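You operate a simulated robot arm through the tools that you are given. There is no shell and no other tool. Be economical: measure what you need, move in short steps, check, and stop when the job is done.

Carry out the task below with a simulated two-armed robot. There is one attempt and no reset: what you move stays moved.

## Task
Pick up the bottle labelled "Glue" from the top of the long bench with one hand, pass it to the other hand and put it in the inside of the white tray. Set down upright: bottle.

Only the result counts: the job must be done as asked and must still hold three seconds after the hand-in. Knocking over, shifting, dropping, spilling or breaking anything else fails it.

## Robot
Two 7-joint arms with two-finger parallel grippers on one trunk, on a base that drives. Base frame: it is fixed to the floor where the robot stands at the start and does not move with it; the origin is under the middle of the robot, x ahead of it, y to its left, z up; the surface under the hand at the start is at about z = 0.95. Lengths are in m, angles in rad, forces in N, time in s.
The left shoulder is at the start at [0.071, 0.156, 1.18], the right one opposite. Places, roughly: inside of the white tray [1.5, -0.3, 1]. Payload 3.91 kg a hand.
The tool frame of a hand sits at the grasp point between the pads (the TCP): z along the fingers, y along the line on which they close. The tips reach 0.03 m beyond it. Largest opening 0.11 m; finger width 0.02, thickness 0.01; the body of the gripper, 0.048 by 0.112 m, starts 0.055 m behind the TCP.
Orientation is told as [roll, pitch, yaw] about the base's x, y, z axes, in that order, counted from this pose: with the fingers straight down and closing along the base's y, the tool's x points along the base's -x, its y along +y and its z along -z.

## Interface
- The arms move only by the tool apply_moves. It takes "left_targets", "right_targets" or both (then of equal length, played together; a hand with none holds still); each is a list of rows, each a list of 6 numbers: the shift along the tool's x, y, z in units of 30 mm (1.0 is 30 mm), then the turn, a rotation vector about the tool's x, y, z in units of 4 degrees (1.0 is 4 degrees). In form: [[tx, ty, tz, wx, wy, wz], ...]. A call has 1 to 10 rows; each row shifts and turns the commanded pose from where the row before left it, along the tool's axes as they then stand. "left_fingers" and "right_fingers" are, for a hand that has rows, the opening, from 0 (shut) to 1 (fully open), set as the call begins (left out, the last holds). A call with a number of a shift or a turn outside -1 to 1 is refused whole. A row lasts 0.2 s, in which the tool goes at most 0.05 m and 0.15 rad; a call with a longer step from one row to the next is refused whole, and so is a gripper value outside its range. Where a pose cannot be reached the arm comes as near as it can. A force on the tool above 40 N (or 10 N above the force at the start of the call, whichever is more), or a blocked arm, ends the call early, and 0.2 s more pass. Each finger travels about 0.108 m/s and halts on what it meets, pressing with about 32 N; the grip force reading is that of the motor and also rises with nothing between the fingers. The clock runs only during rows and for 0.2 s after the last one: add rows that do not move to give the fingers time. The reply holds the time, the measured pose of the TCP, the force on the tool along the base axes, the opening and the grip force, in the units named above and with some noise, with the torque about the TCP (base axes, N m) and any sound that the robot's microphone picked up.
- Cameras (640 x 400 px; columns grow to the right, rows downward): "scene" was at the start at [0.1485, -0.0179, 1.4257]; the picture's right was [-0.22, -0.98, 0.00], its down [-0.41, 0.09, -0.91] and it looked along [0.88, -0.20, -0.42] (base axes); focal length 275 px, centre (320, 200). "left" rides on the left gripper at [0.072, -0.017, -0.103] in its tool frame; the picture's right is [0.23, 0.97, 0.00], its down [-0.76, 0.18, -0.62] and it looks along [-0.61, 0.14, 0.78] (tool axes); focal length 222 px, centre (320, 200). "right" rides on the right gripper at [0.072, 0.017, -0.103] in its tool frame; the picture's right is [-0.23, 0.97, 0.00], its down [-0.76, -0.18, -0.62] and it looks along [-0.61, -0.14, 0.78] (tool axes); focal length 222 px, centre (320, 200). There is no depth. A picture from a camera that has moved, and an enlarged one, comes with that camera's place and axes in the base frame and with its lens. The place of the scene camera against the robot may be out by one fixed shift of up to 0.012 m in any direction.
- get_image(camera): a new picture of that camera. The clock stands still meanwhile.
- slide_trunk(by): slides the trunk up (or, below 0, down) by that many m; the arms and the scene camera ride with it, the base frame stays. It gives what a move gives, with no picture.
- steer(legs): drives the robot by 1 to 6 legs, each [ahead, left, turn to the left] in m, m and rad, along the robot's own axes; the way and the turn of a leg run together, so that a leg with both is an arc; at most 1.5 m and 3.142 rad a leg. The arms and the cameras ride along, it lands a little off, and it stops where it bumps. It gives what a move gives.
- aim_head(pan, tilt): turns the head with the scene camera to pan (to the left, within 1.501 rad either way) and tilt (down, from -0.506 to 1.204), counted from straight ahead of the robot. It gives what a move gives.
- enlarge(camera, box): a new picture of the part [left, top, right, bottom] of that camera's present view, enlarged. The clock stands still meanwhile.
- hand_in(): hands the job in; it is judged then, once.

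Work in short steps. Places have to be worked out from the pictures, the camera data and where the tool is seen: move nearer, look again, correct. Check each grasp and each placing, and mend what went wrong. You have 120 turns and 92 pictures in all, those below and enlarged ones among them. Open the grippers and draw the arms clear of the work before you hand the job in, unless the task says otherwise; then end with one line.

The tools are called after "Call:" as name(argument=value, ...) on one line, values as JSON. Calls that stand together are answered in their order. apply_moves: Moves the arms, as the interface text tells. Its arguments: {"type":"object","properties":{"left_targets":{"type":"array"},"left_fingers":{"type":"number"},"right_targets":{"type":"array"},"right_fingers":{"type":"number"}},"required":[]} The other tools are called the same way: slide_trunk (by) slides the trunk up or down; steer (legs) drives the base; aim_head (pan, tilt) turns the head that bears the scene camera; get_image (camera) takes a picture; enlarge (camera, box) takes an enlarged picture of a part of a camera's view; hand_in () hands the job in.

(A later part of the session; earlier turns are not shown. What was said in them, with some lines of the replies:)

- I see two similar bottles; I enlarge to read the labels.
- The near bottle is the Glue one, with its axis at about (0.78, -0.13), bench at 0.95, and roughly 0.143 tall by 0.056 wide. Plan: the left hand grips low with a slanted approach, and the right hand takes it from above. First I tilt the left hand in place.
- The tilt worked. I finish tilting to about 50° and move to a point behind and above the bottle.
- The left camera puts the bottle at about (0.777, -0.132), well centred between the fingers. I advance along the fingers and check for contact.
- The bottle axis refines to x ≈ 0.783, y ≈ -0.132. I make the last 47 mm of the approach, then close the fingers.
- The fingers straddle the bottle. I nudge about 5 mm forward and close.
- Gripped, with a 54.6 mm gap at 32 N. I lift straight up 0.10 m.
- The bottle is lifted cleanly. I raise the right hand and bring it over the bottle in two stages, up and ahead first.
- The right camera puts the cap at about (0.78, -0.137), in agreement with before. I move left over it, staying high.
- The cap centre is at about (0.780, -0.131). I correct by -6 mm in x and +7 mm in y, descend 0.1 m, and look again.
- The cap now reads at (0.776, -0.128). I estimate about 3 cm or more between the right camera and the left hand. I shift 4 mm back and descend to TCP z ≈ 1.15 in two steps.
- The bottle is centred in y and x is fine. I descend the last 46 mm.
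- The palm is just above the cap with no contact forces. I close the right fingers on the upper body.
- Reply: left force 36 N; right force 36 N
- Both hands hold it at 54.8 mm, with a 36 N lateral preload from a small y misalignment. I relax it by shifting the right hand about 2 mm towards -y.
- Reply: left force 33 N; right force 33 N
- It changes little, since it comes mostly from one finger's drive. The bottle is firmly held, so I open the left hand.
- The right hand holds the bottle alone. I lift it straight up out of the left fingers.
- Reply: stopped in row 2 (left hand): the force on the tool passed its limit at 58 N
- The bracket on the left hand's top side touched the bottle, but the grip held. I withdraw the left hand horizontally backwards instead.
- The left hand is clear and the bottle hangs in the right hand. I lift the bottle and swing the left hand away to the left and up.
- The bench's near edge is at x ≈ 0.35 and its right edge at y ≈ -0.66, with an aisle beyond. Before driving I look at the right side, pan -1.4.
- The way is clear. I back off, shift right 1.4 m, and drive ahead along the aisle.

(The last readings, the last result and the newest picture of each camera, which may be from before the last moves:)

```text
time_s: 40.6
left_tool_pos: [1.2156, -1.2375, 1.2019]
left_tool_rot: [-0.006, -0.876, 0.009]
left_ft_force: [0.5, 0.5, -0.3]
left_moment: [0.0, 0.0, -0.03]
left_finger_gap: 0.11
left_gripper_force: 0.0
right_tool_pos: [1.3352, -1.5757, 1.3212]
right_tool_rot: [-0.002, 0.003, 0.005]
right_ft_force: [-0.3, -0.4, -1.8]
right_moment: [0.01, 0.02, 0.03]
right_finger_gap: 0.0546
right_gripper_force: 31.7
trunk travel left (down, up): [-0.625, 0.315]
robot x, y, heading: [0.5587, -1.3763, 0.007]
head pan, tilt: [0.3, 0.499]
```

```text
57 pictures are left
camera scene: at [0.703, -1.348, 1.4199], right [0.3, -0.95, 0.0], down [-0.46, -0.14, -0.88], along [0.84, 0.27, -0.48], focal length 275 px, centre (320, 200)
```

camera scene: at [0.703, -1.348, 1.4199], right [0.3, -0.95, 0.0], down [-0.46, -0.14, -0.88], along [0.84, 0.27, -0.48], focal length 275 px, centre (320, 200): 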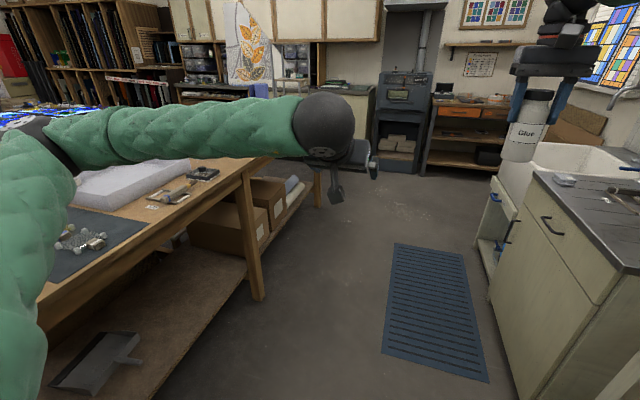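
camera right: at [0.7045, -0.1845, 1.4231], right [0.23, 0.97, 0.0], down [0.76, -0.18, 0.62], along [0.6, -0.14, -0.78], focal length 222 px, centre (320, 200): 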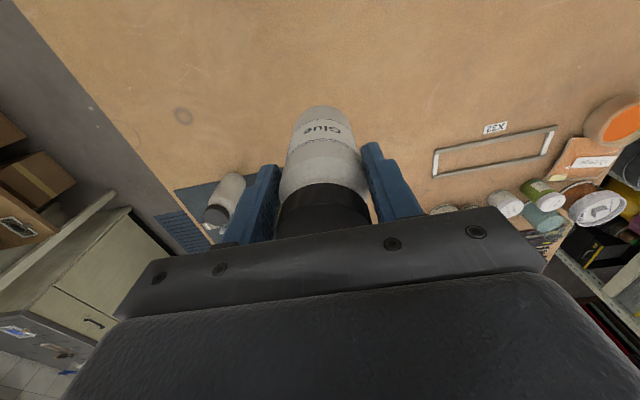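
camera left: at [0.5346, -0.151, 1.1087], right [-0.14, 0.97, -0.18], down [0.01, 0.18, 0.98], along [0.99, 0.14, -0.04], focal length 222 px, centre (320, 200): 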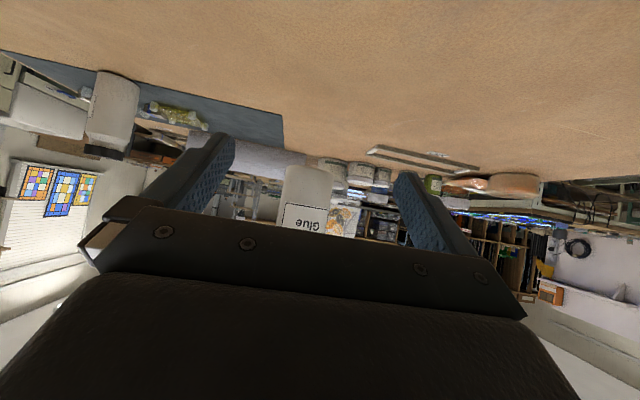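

All clear. I continue 0.85 m ahead and turn left to face the bench.

Call:
steer(legs=[[0.85, 0, 0], [0, 0, 1.57]])

Call:
aim_head(pan=0.0, tilt=0.5)

Call:
get_image(camera="scene")

Call:
get_image(camera="right")

```text
time_s: 48.8
left_tool_pos: [1.2911, -0.7069, 1.2016]
left_tool_rot: [-0.007, -0.877, 1.537]
left_ft_force: [0.9, 0.0, 0.0]
left_moment: [0.02, -0.01, -0.03]
left_finger_gap: 0.1101
left_gripper_force: 0.0
right_tool_pos: [1.6344, -0.6017, 1.3208]
right_tool_rot: [-0.002, 0.001, 1.534]
right_ft_force: [0.5, 0.1, -1.9]
right_moment: [-0.03, 0.03, 0.01]
right_finger_gap: 0.0545
right_gripper_force: 32.2
trunk travel left (down, up): [-0.625, 0.315]
robot x, y, heading: [1.4018, -1.3682, 1.537]
head pan, tilt: [0.3, 0.499]
```

```text
time_s: 49.6
left_tool_pos: [1.2911, -0.7061, 1.2037]
left_tool_rot: [-0.007, -0.877, 1.537]
left_ft_force: [-0.5, -0.8, 0.5]
left_moment: [-0.04, 0.01, 0.0]
left_finger_gap: 0.11
left_gripper_force: 0.0
right_tool_pos: [1.6351, -0.6008, 1.3206]
right_tool_rot: [-0.003, 0.001, 1.53]
right_ft_force: [0.5, -0.1, -2.0]
right_moment: [-0.02, 0.03, 0.0]
right_finger_gap: 0.0546
right_gripper_force: 31.6
trunk travel left (down, up): [-0.625, 0.315]
robot x, y, heading: [1.4019, -1.369, 1.535]
head pan, tilt: [0.0, 0.499]
```

```text
56 pictures are left
camera scene: at [1.4164, -1.2255, 1.4199], right [1.0, -0.04, 0.0], down [-0.02, -0.48, -0.88], along [0.03, 0.88, -0.48], focal length 275 px, centre (320, 200)
```

scene: 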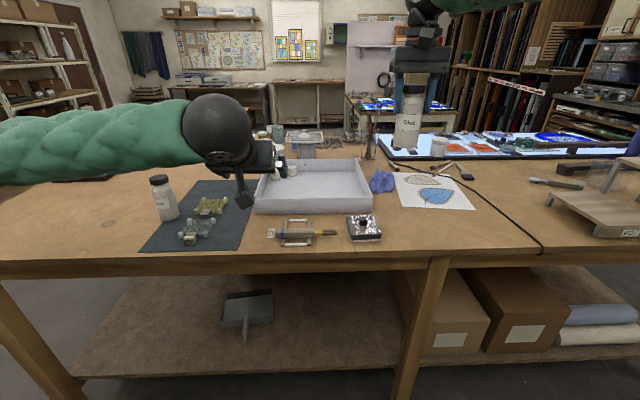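

```text
55 pictures are left
camera right: at [1.6153, -0.6705, 1.4231], right [-0.96, 0.27, 0.0], down [0.21, 0.76, 0.62], along [0.17, 0.6, -0.78], focal length 222 px, centre (320, 200)
```

right: 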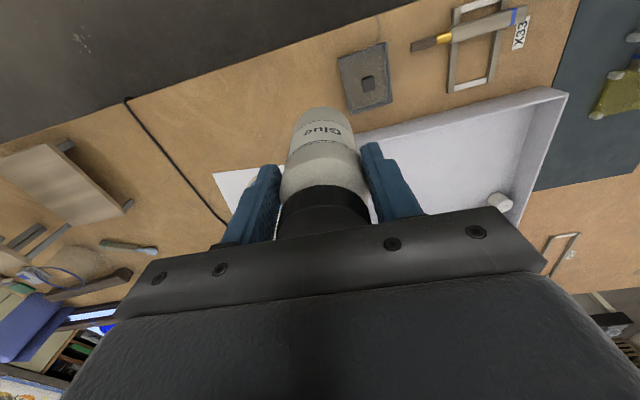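

The tray spans about x 1.23–1.61, y -0.45 to -0.14, with wall tops at ≈1.017. I drive 0.25 m closer, draw the left hand back, and zoom into the tray.

Call:
apply_moves(left_targets=[[0.64, 0.3, -0.77, 0, 0, 0], [0.64, 0.3, -0.77, 0, 0, 0], [0.64, 0.3, -0.77, 0, 0, 0], [0.64, 0.3, -0.77, 0, 0, 0], [0.4, 0.3, -0.7, 0, 0, 0]])

Call:
steer(legs=[[0.25, 0, 0]])

Call:
aim_head(pan=0.0, tilt=0.6)

Call:
get_image(camera="scene")

Call:
get_image(camera="right")

```text
time_s: 50.8
left_tool_pos: [1.254, -0.7996, 1.2304]
left_tool_rot: [-0.007, -0.874, 1.537]
left_ft_force: [1.1, -0.1, 0.6]
left_moment: [0.01, 0.0, -0.01]
left_finger_gap: 0.1099
left_gripper_force: 0.1
left hand out of reach, approached as far as the arm can: row 3, 4, 5
right_tool_pos: [1.6344, -0.6012, 1.3213]
right_tool_rot: [-0.001, 0.002, 1.533]
right_ft_force: [-0.2, 0.1, -1.4]
right_moment: [-0.05, -0.03, -0.03]
right_finger_gap: 0.0543
right_gripper_force: 32.3
trunk travel left (down, up): [-0.625, 0.315]
robot x, y, heading: [1.4023, -1.368, 1.535]
head pan, tilt: [0.0, 0.499]
```

```text
time_s: 52.6
left_tool_pos: [1.2623, -0.5502, 1.2306]
left_tool_rot: [-0.004, -0.874, 1.539]
left_ft_force: [-0.3, 0.4, 0.2]
left_moment: [-0.01, -0.01, -0.03]
left_finger_gap: 0.1099
left_gripper_force: 0.0
right_tool_pos: [1.6427, -0.3515, 1.3202]
right_tool_rot: [-0.001, 0.004, 1.531]
right_ft_force: [-0.2, 0.6, -2.1]
right_moment: [-0.01, -0.02, 0.01]
right_finger_gap: 0.0542
right_gripper_force: 31.8
trunk travel left (down, up): [-0.625, 0.315]
robot x, y, heading: [1.4138, -1.1187, 1.532]
head pan, tilt: [0.0, 0.499]
```

```text
time_s: 53.3
left_tool_pos: [1.2628, -0.5512, 1.2292]
left_tool_rot: [-0.007, -0.875, 1.537]
left_ft_force: [0.1, -0.4, 0.2]
left_moment: [-0.01, -0.03, -0.02]
left_finger_gap: 0.1099
left_gripper_force: 0.0
right_tool_pos: [1.6429, -0.3521, 1.3201]
right_tool_rot: [-0.002, 0.001, 1.533]
right_ft_force: [0.6, 0.6, -1.6]
right_moment: [-0.03, 0.01, -0.03]
right_finger_gap: 0.0546
right_gripper_force: 31.7
trunk travel left (down, up): [-0.625, 0.315]
robot x, y, heading: [1.4111, -1.1224, 1.533]
head pan, tilt: [0.0, 0.6]
```

```text
54 pictures are left
camera scene: at [1.4251, -0.9799, 1.4107], right [1.0, -0.04, 0.0], down [-0.02, -0.57, -0.82], along [0.03, 0.82, -0.57], focal length 275 px, centre (320, 200)
```

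scene: 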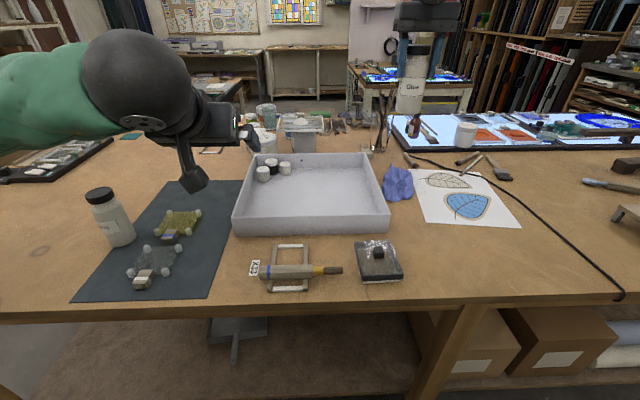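

```text
53 pictures are left
camera right: at [1.6236, -0.4221, 1.4226], right [-0.96, 0.26, 0.0], down [0.21, 0.76, 0.62], along [0.17, 0.6, -0.78], focal length 222 px, centre (320, 200)
```

right: 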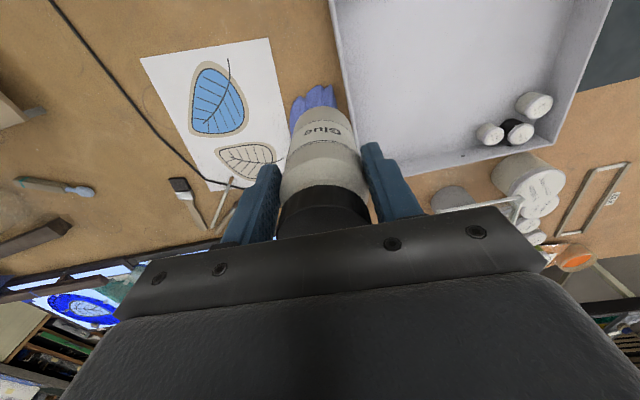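

The right half of the tray is empty; three small jars sit back-left. I move the bottle over (1.48, -0.31).

Call:
apply_moves(right_targets=[[-0.2, 0.5, 0, 0, 0, 0], [-0.2, 0.95, 0, 0, 0, 0], [-0.2, 1, 0, 0, 0, 0], [-0.2, 1, 0, 0, 0, 0], [-0.2, 1, 0, 0, 0, 0], [-0.2, 0.7, 0, 0, 0, 0], [0, 0.33, 0, 0, 0, 0], [0, 0, 0, 0, 0, 0]])

Call:
get_image(camera="scene")

Call:
get_image(camera="right")

Call:
get_image(camera="left")

```text
time_s: 55.1
left_tool_pos: [1.263, -0.5521, 1.2297]
left_tool_rot: [-0.006, -0.875, 1.537]
left_ft_force: [-0.1, -0.1, 0.5]
left_moment: [0.01, 0.03, -0.04]
left_finger_gap: 0.11
left_gripper_force: 0.1
right_tool_pos: [1.5642, -0.3357, 1.3171]
right_tool_rot: [-0.001, 0.004, 1.532]
right_ft_force: [-0.1, 0.0, -2.0]
right_moment: [-0.03, 0.0, 0.0]
right_finger_gap: 0.0545
right_gripper_force: 31.6
right hand out of reach, approached as far as the arm can: row 4, 5, 6, 7
trunk travel left (down, up): [-0.625, 0.315]
robot x, y, heading: [1.41, -1.1209, 1.538]
head pan, tilt: [0.0, 0.6]
```

```text
52 pictures are left
camera scene: at [1.425, -0.9798, 1.4107], right [1.0, -0.04, 0.0], down [-0.02, -0.57, -0.82], along [0.03, 0.82, -0.57], focal length 275 px, centre (320, 200)
```

scene: 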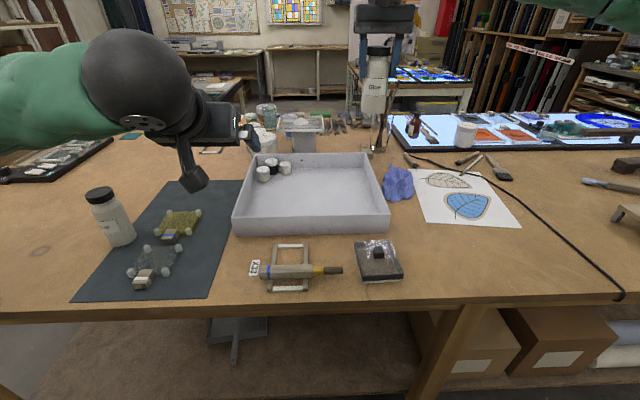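

```text
51 pictures are left
camera right: at [1.5451, -0.4054, 1.4189], right [-0.96, 0.26, 0.0], down [0.21, 0.76, 0.62], along [0.17, 0.6, -0.78], focal length 222 px, centre (320, 200)
```

right: 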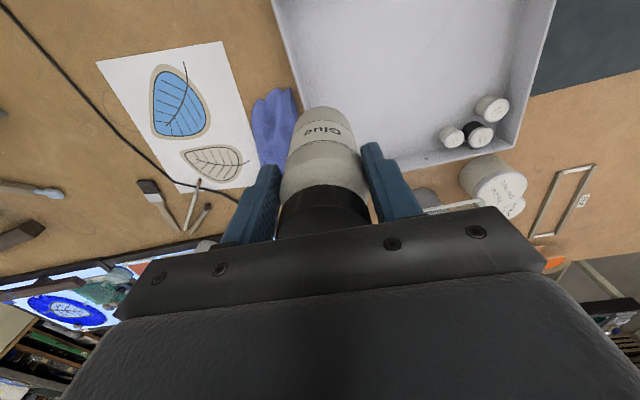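

```text
50 pictures are left
camera left: at [1.2764, -0.6771, 1.2422], right [-0.98, -0.11, -0.18], down [-0.18, 0.02, 0.98], along [-0.1, 0.99, -0.04], focal length 222 px, centre (320, 200)
```

left: 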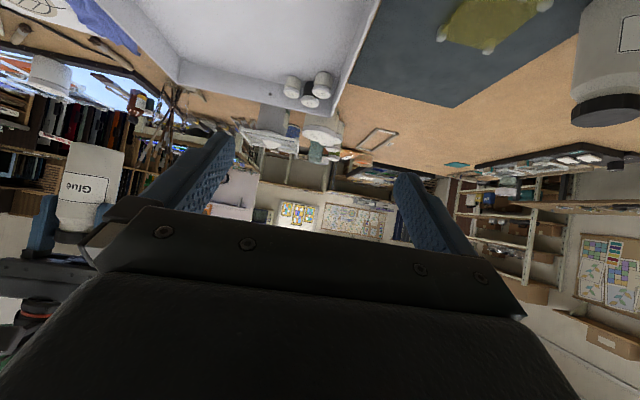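

The right hand hit its reach limit at x = 1.564, so I shift the base 0.085 m to the left instead, with the bottle staying high.

Call:
steer(legs=[[0.03, 0.085, 0]])

Call:
apply_moves(right_targets=[[0, 0, 0.5, 0, 0, 0], [0, 0, 0.5, 0, 0, 0], [0, 0, 0, 0, 0, 0]])

Call:
get_image(camera="scene")

```text
time_s: 56.2
left_tool_pos: [1.1773, -0.5159, 1.2299]
left_tool_rot: [-0.007, -0.875, 1.542]
left_ft_force: [0.3, -0.6, 0.9]
left_moment: [-0.01, -0.01, 0.01]
left_finger_gap: 0.1102
left_gripper_force: 0.1
right_tool_pos: [1.4787, -0.3016, 1.3151]
right_tool_rot: [-0.003, 0.003, 1.534]
right_ft_force: [-1.5, 0.5, -2.4]
right_moment: [-0.04, -0.02, 0.01]
right_finger_gap: 0.0546
right_gripper_force: 32.0
trunk travel left (down, up): [-0.625, 0.315]
robot x, y, heading: [1.3274, -1.0879, 1.535]
head pan, tilt: [0.0, 0.6]
```

```text
time_s: 57.0
left_tool_pos: [1.1792, -0.5169, 1.2299]
left_tool_rot: [-0.004, -0.875, 1.536]
left_ft_force: [0.1, -0.5, -0.2]
left_moment: [-0.01, 0.0, 0.03]
left_finger_gap: 0.11
left_gripper_force: 0.1
right_tool_pos: [1.4826, -0.3028, 1.288]
right_tool_rot: [-0.003, 0.004, 1.531]
right_ft_force: [0.6, -1.5, -2.0]
right_moment: [-0.01, 0.01, 0.0]
right_finger_gap: 0.0545
right_gripper_force: 32.1
trunk travel left (down, up): [-0.625, 0.315]
robot x, y, heading: [1.3247, -1.0893, 1.538]
head pan, tilt: [0.0, 0.6]
```

```text
49 pictures are left
camera scene: at [1.3409, -0.9469, 1.4108], right [1.0, -0.03, 0.0], down [-0.02, -0.56, -0.82], along [0.03, 0.82, -0.57], focal length 275 px, centre (320, 200)
```

scene: 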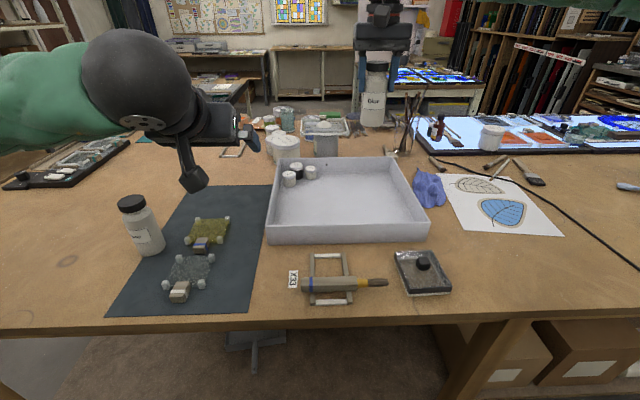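

The hand is at (1.483, -0.303), well inside the tray. I descend to about 1.09.

Call:
apply_moves(right_targets=[[0, 0, 0.7, 0, 0, 0], [0, 0, 0.9, 0, 0, 0], [0, 0, 0.9, 0, 0, 0], [0, 0, 0.9, 0, 0, 0], [0, 0, 0.9, 0, 0, 0], [0, 0, 0.9, 0, 0, 0], [0, 0, 0.8, 0, 0, 0], [0, 0, 0.4, 0, 0, 0], [0, 0, 0, 0, 0, 0]])

Call:
enlarge(camera="scene", box=[240, 80, 480, 260])

Call:
get_image(camera="right")

Call:
get_image(camera="left")

```text
time_s: 59.0
left_tool_pos: [1.1784, -0.5176, 1.2293]
left_tool_rot: [-0.006, -0.875, 1.539]
left_ft_force: [0.0, 0.8, 0.0]
left_moment: [0.0, 0.0, 0.0]
left_finger_gap: 0.1102
left_gripper_force: 0.0
right_tool_pos: [1.4805, -0.3012, 1.0944]
right_tool_rot: [-0.002, 0.004, 1.534]
right_ft_force: [0.3, 0.0, -1.6]
right_moment: [-0.04, -0.01, 0.0]
right_finger_gap: 0.0546
right_gripper_force: 32.1
trunk travel left (down, up): [-0.625, 0.315]
robot x, y, heading: [1.3267, -1.0867, 1.534]
head pan, tilt: [0.0, 0.6]
```

```text
2.22 times, centred on (360, 170) of scene
camera zoom: at [1.3404, -0.9466, 1.4108], right [1.0, -0.03, 0.0], down [-0.02, -0.57, -0.82], along [0.03, 0.82, -0.57], focal length 612 px, centre (231, 267)
```

zoom: 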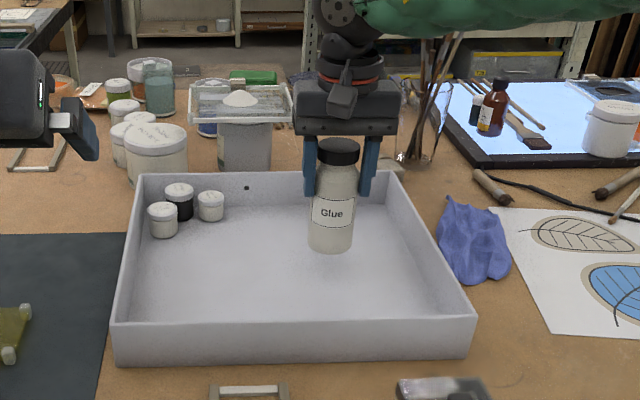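

```text
47 pictures are left
camera right: at [1.4605, -0.3713, 1.1965], right [-0.96, 0.26, 0.0], down [0.2, 0.76, 0.62], along [0.17, 0.6, -0.78], focal length 222 px, centre (320, 200)
```

right: 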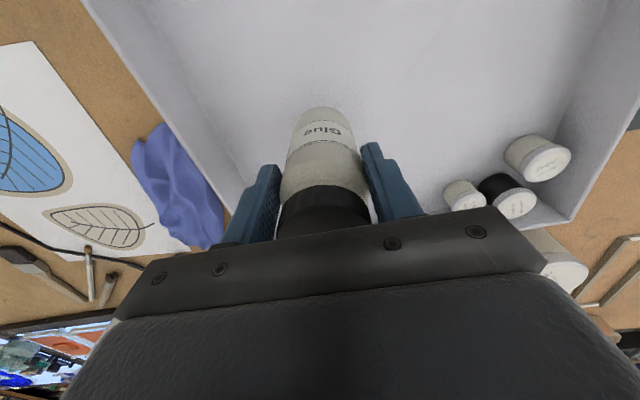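

```text
46 pictures are left
camera left: at [1.1916, -0.6439, 1.2425], right [-0.98, -0.11, -0.18], down [-0.18, 0.02, 0.98], along [-0.11, 0.99, -0.04], focal length 222 px, centre (320, 200)
```

left: 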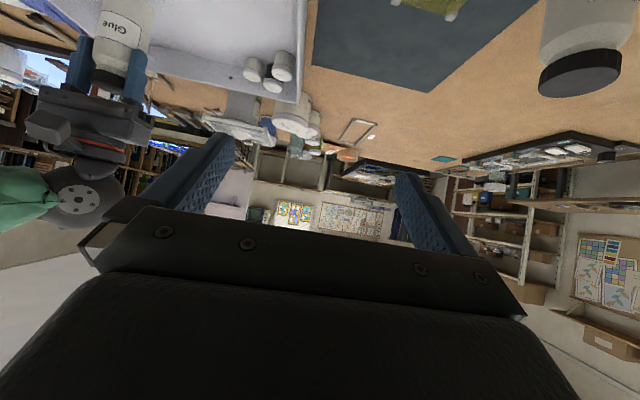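

The bottle is upright over the empty part of the tray. I descend 27 mm, then feel for the floor in small steps.

Call:
apply_moves(right_targets=[[0, 0, 0.3, 0, 0, 0], [0, 0, 0.3, 0, 0, 0], [0, 0, 0.2, 0, 0, 0], [0, 0, 0.1, 0, 0, 0], [0, 0, 0, 0, 0, 0]])

Call:
apply_moves(right_targets=[[0, 0, 0.07, 0, 0, 0], [0, 0, 0.07, 0, 0, 0], [0, 0, 0, 0, 0, 0]])

Call:
enlarge(camera="scene", box=[320, 110, 420, 210])

```text
time_s: 60.2
left_tool_pos: [1.1787, -0.5172, 1.2299]
left_tool_rot: [-0.006, -0.875, 1.539]
left_ft_force: [0.1, -0.1, 0.1]
left_moment: [0.02, -0.01, -0.03]
left_finger_gap: 0.1099
left_gripper_force: 0.0
right_tool_pos: [1.4792, -0.3013, 1.0688]
right_tool_rot: [-0.001, 0.003, 1.534]
right_ft_force: [-0.5, 0.5, -2.0]
right_moment: [-0.02, -0.02, -0.03]
right_finger_gap: 0.0546
right_gripper_force: 31.9
trunk travel left (down, up): [-0.625, 0.315]
robot x, y, heading: [1.3312, -1.0886, 1.54]
head pan, tilt: [0.0, 0.6]
```

```text
time_s: 61.0
left_tool_pos: [1.1768, -0.5175, 1.2301]
left_tool_rot: [-0.006, -0.875, 1.54]
left_ft_force: [-0.1, -0.2, 0.3]
left_moment: [0.0, 0.0, -0.02]
left_finger_gap: 0.1102
left_gripper_force: 0.0
right_tool_pos: [1.4785, -0.3013, 1.0646]
right_tool_rot: [-0.001, 0.005, 1.535]
right_ft_force: [-0.6, 0.0, -1.2]
right_moment: [-0.02, -0.02, 0.02]
right_finger_gap: 0.0545
right_gripper_force: 31.8
trunk travel left (down, up): [-0.625, 0.315]
robot x, y, heading: [1.3249, -1.0877, 1.534]
head pan, tilt: [0.0, 0.6]
```

```text
4.00 times, centred on (370, 160) of scene
camera zoom: at [1.3404, -0.9465, 1.4108], right [1.0, -0.03, 0.0], down [-0.02, -0.57, -0.82], along [0.03, 0.82, -0.57], focal length 1102 px, centre (120, 360)
```

zoom: 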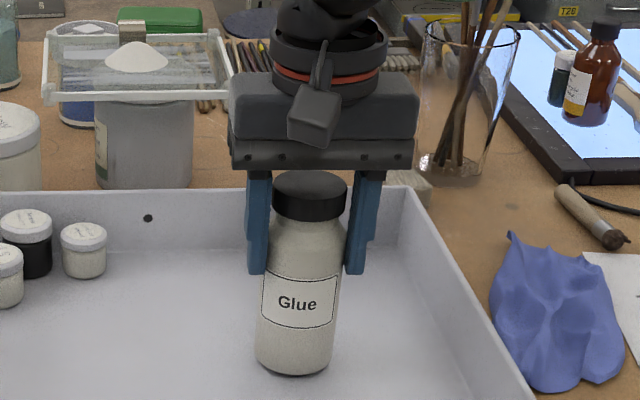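

No contact yet, and the slight lean is what perspective predicts. I continue down in small steps.

Call:
apply_moves(right_targets=[[0, 0, 0.07, 0, 0, 0], [0, 0, 0.07, 0, 0, 0], [0, 0, 0, 0, 0, 0]])

Call:
apply_moves(right_targets=[[0, 0, 0.07, 0, 0, 0], [0, 0, 0, 0, 0, 0]])

```text
time_s: 61.8
left_tool_pos: [1.1784, -0.518, 1.2307]
left_tool_rot: [-0.004, -0.875, 1.541]
left_ft_force: [0.4, 0.5, 0.1]
left_moment: [0.01, 0.01, 0.0]
left_finger_gap: 0.1101
left_gripper_force: 0.1
right_tool_pos: [1.4808, -0.3023, 1.0611]
right_tool_rot: [-0.001, 0.002, 1.534]
right_ft_force: [0.4, 1.0, 4.4]
right_moment: [0.23, 0.05, -0.04]
right_finger_gap: 0.0546
right_gripper_force: 31.6
trunk travel left (down, up): [-0.625, 0.315]
robot x, y, heading: [1.328, -1.0881, 1.536]
head pan, tilt: [0.0, 0.6]
```

```text
time_s: 62.4
left_tool_pos: [1.1785, -0.5191, 1.2321]
left_tool_rot: [-0.006, -0.876, 1.538]
left_ft_force: [0.3, -0.2, 0.1]
left_moment: [-0.01, -0.01, -0.04]
left_finger_gap: 0.1098
left_gripper_force: 0.1
right_tool_pos: [1.4816, -0.3021, 1.0604]
right_tool_rot: [-0.001, -0.001, 1.531]
right_ft_force: [5.6, 3.5, 24.6]
right_moment: [0.4, -0.21, -0.1]
right_finger_gap: 0.0546
right_gripper_force: 32.3
trunk travel left (down, up): [-0.625, 0.315]
robot x, y, heading: [1.3295, -1.0881, 1.538]
head pan, tilt: [0.0, 0.6]
```

The bottle is touching the floor, at 24 N. I ease up 1.5 mm and open the right hand part-way, then fully.

Call:
apply_moves(right_targets=[[0, 0, -0.05, 0, 0, 0], [0, 0, 0, 0, 0, 0]])

Call:
apply_moves(right_targets=[[0, 0, 0, 0, 0, 0], [0, 0, 0, 0, 0, 0], [0, 0, 0, 0, 0, 0], [0, 0, 0, 0, 0, 0]], right_fingers=1)

Call:
get_image(camera="right")

Call:
enlarge(camera="scene", box=[320, 110, 420, 210])

```text
time_s: 63.0
left_tool_pos: [1.178, -0.5178, 1.2312]
left_tool_rot: [-0.004, -0.877, 1.541]
left_ft_force: [0.1, 1.0, -0.4]
left_moment: [0.0, 0.01, -0.03]
left_finger_gap: 0.1104
left_gripper_force: 0.1
right_tool_pos: [1.4788, -0.3037, 1.0599]
right_tool_rot: [-0.001, 0.002, 1.534]
right_ft_force: [4.4, 5.4, 18.0]
right_moment: [0.9, -0.01, -0.17]
right_finger_gap: 0.0545
right_gripper_force: 32.1
trunk travel left (down, up): [-0.625, 0.315]
robot x, y, heading: [1.3303, -1.0898, 1.54]
head pan, tilt: [0.0, 0.6]
```

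```text
time_s: 64.0
left_tool_pos: [1.1784, -0.5174, 1.2308]
left_tool_rot: [-0.006, -0.873, 1.539]
left_ft_force: [-0.5, -0.3, -0.1]
left_moment: [-0.01, -0.02, -0.04]
left_finger_gap: 0.11
left_gripper_force: 0.0
right_tool_pos: [1.4806, -0.3021, 1.059]
right_tool_rot: [-0.001, 0.003, 1.536]
right_ft_force: [-0.4, 0.0, -0.8]
right_moment: [-0.01, 0.01, 0.0]
right_finger_gap: 0.1098
right_gripper_force: 0.1
trunk travel left (down, up): [-0.625, 0.315]
robot x, y, heading: [1.3266, -1.0892, 1.539]
head pan, tilt: [0.0, 0.6]
```

```text
44 pictures are left
camera right: at [1.4602, -0.373, 1.1619], right [-0.96, 0.26, 0.0], down [0.2, 0.76, 0.62], along [0.17, 0.6, -0.78], focal length 222 px, centre (320, 200)
```

right: 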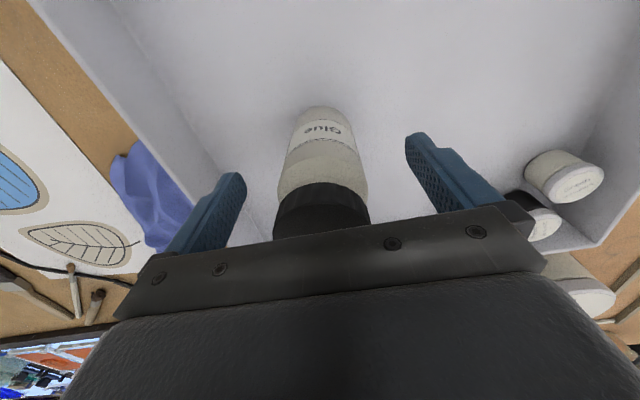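

```text
4.00 times, centred on (370, 160) of scene
camera zoom: at [1.3404, -0.9467, 1.4108], right [1.0, -0.03, 0.0], down [-0.02, -0.56, -0.82], along [0.03, 0.82, -0.57], focal length 1102 px, centre (120, 360)
```

zoom: 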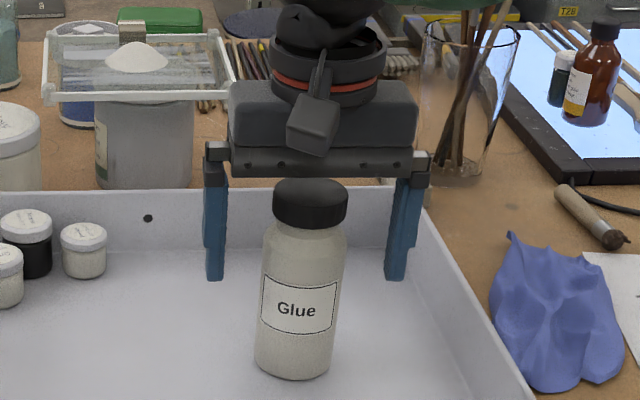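

The bottle stands upright in the tray and the fingers are free. I lift the right hand straight up and check.

Call:
apply_moves(right_targets=[[0, 0, -0.4, 0, 0, 0], [0, 0, -0.8, 0, 0, 0], [0, 0, -0.9, 0, 0, 0], [0, 0, -0.9, 0, 0, 0], [0, 0, -0.9, 0, 0, 0], [0, 0, -0.9, 0, 0, 0], [0, 0, -0.9, 0, 0, 0], [0, 0, -0.9, 0, 0, 0], [0, 0, 0, 0, 0, 0]])

Call:
steer(legs=[[-0.3, 0, 0]])

Call:
get_image(camera="scene")

```text
time_s: 66.0
left_tool_pos: [1.1781, -0.5172, 1.2298]
left_tool_rot: [-0.005, -0.874, 1.539]
left_ft_force: [0.7, 0.5, -0.6]
left_moment: [0.02, -0.03, 0.01]
left_finger_gap: 0.1099
left_gripper_force: 0.0
right_tool_pos: [1.4801, -0.3012, 1.2562]
right_tool_rot: [-0.001, 0.004, 1.532]
right_ft_force: [-0.3, -0.3, -0.2]
right_moment: [0.0, -0.01, -0.02]
right_finger_gap: 0.1097
right_gripper_force: 0.1
trunk travel left (down, up): [-0.625, 0.315]
robot x, y, heading: [1.3276, -1.0849, 1.538]
head pan, tilt: [0.0, 0.6]
```

```text
time_s: 68.0
left_tool_pos: [1.1685, -0.8196, 1.23]
left_tool_rot: [-0.004, -0.875, 1.538]
left_ft_force: [-0.5, -0.3, 0.0]
left_moment: [0.0, -0.04, -0.01]
left_finger_gap: 0.1097
left_gripper_force: 0.1
right_tool_pos: [1.4696, -0.6038, 1.2567]
right_tool_rot: [-0.002, 0.003, 1.533]
right_ft_force: [0.5, -0.8, 0.3]
right_moment: [0.03, -0.03, -0.01]
right_finger_gap: 0.1098
right_gripper_force: 0.0
trunk travel left (down, up): [-0.625, 0.315]
robot x, y, heading: [1.3168, -1.3951, 1.535]
head pan, tilt: [0.0, 0.6]
```

```text
42 pictures are left
camera scene: at [1.3298, -1.2489, 1.4109], right [1.0, -0.04, 0.0], down [-0.02, -0.56, -0.83], along [0.03, 0.82, -0.56], focal length 275 px, centre (320, 200)
```

scene: 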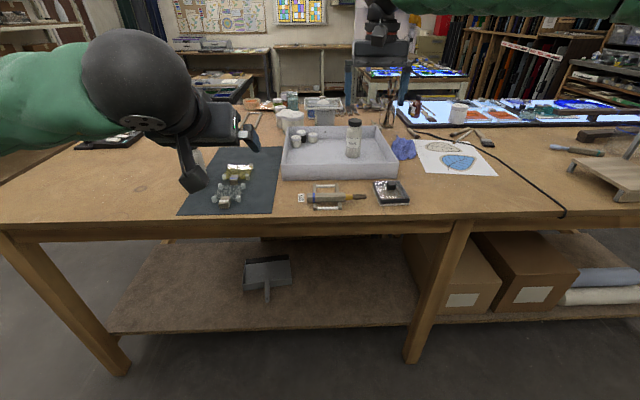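

The bottle stands upright inside the tray, nothing else has moved, and both grippers are open and clear. I hand in.

Call:
hand_in()

```text
The job is handed in.
```

The "Glue" bottle was picked up with the left hand, passed to the right hand and set upright inside the white tray; in the last picture it was standing and nothing else appeared to have moved.
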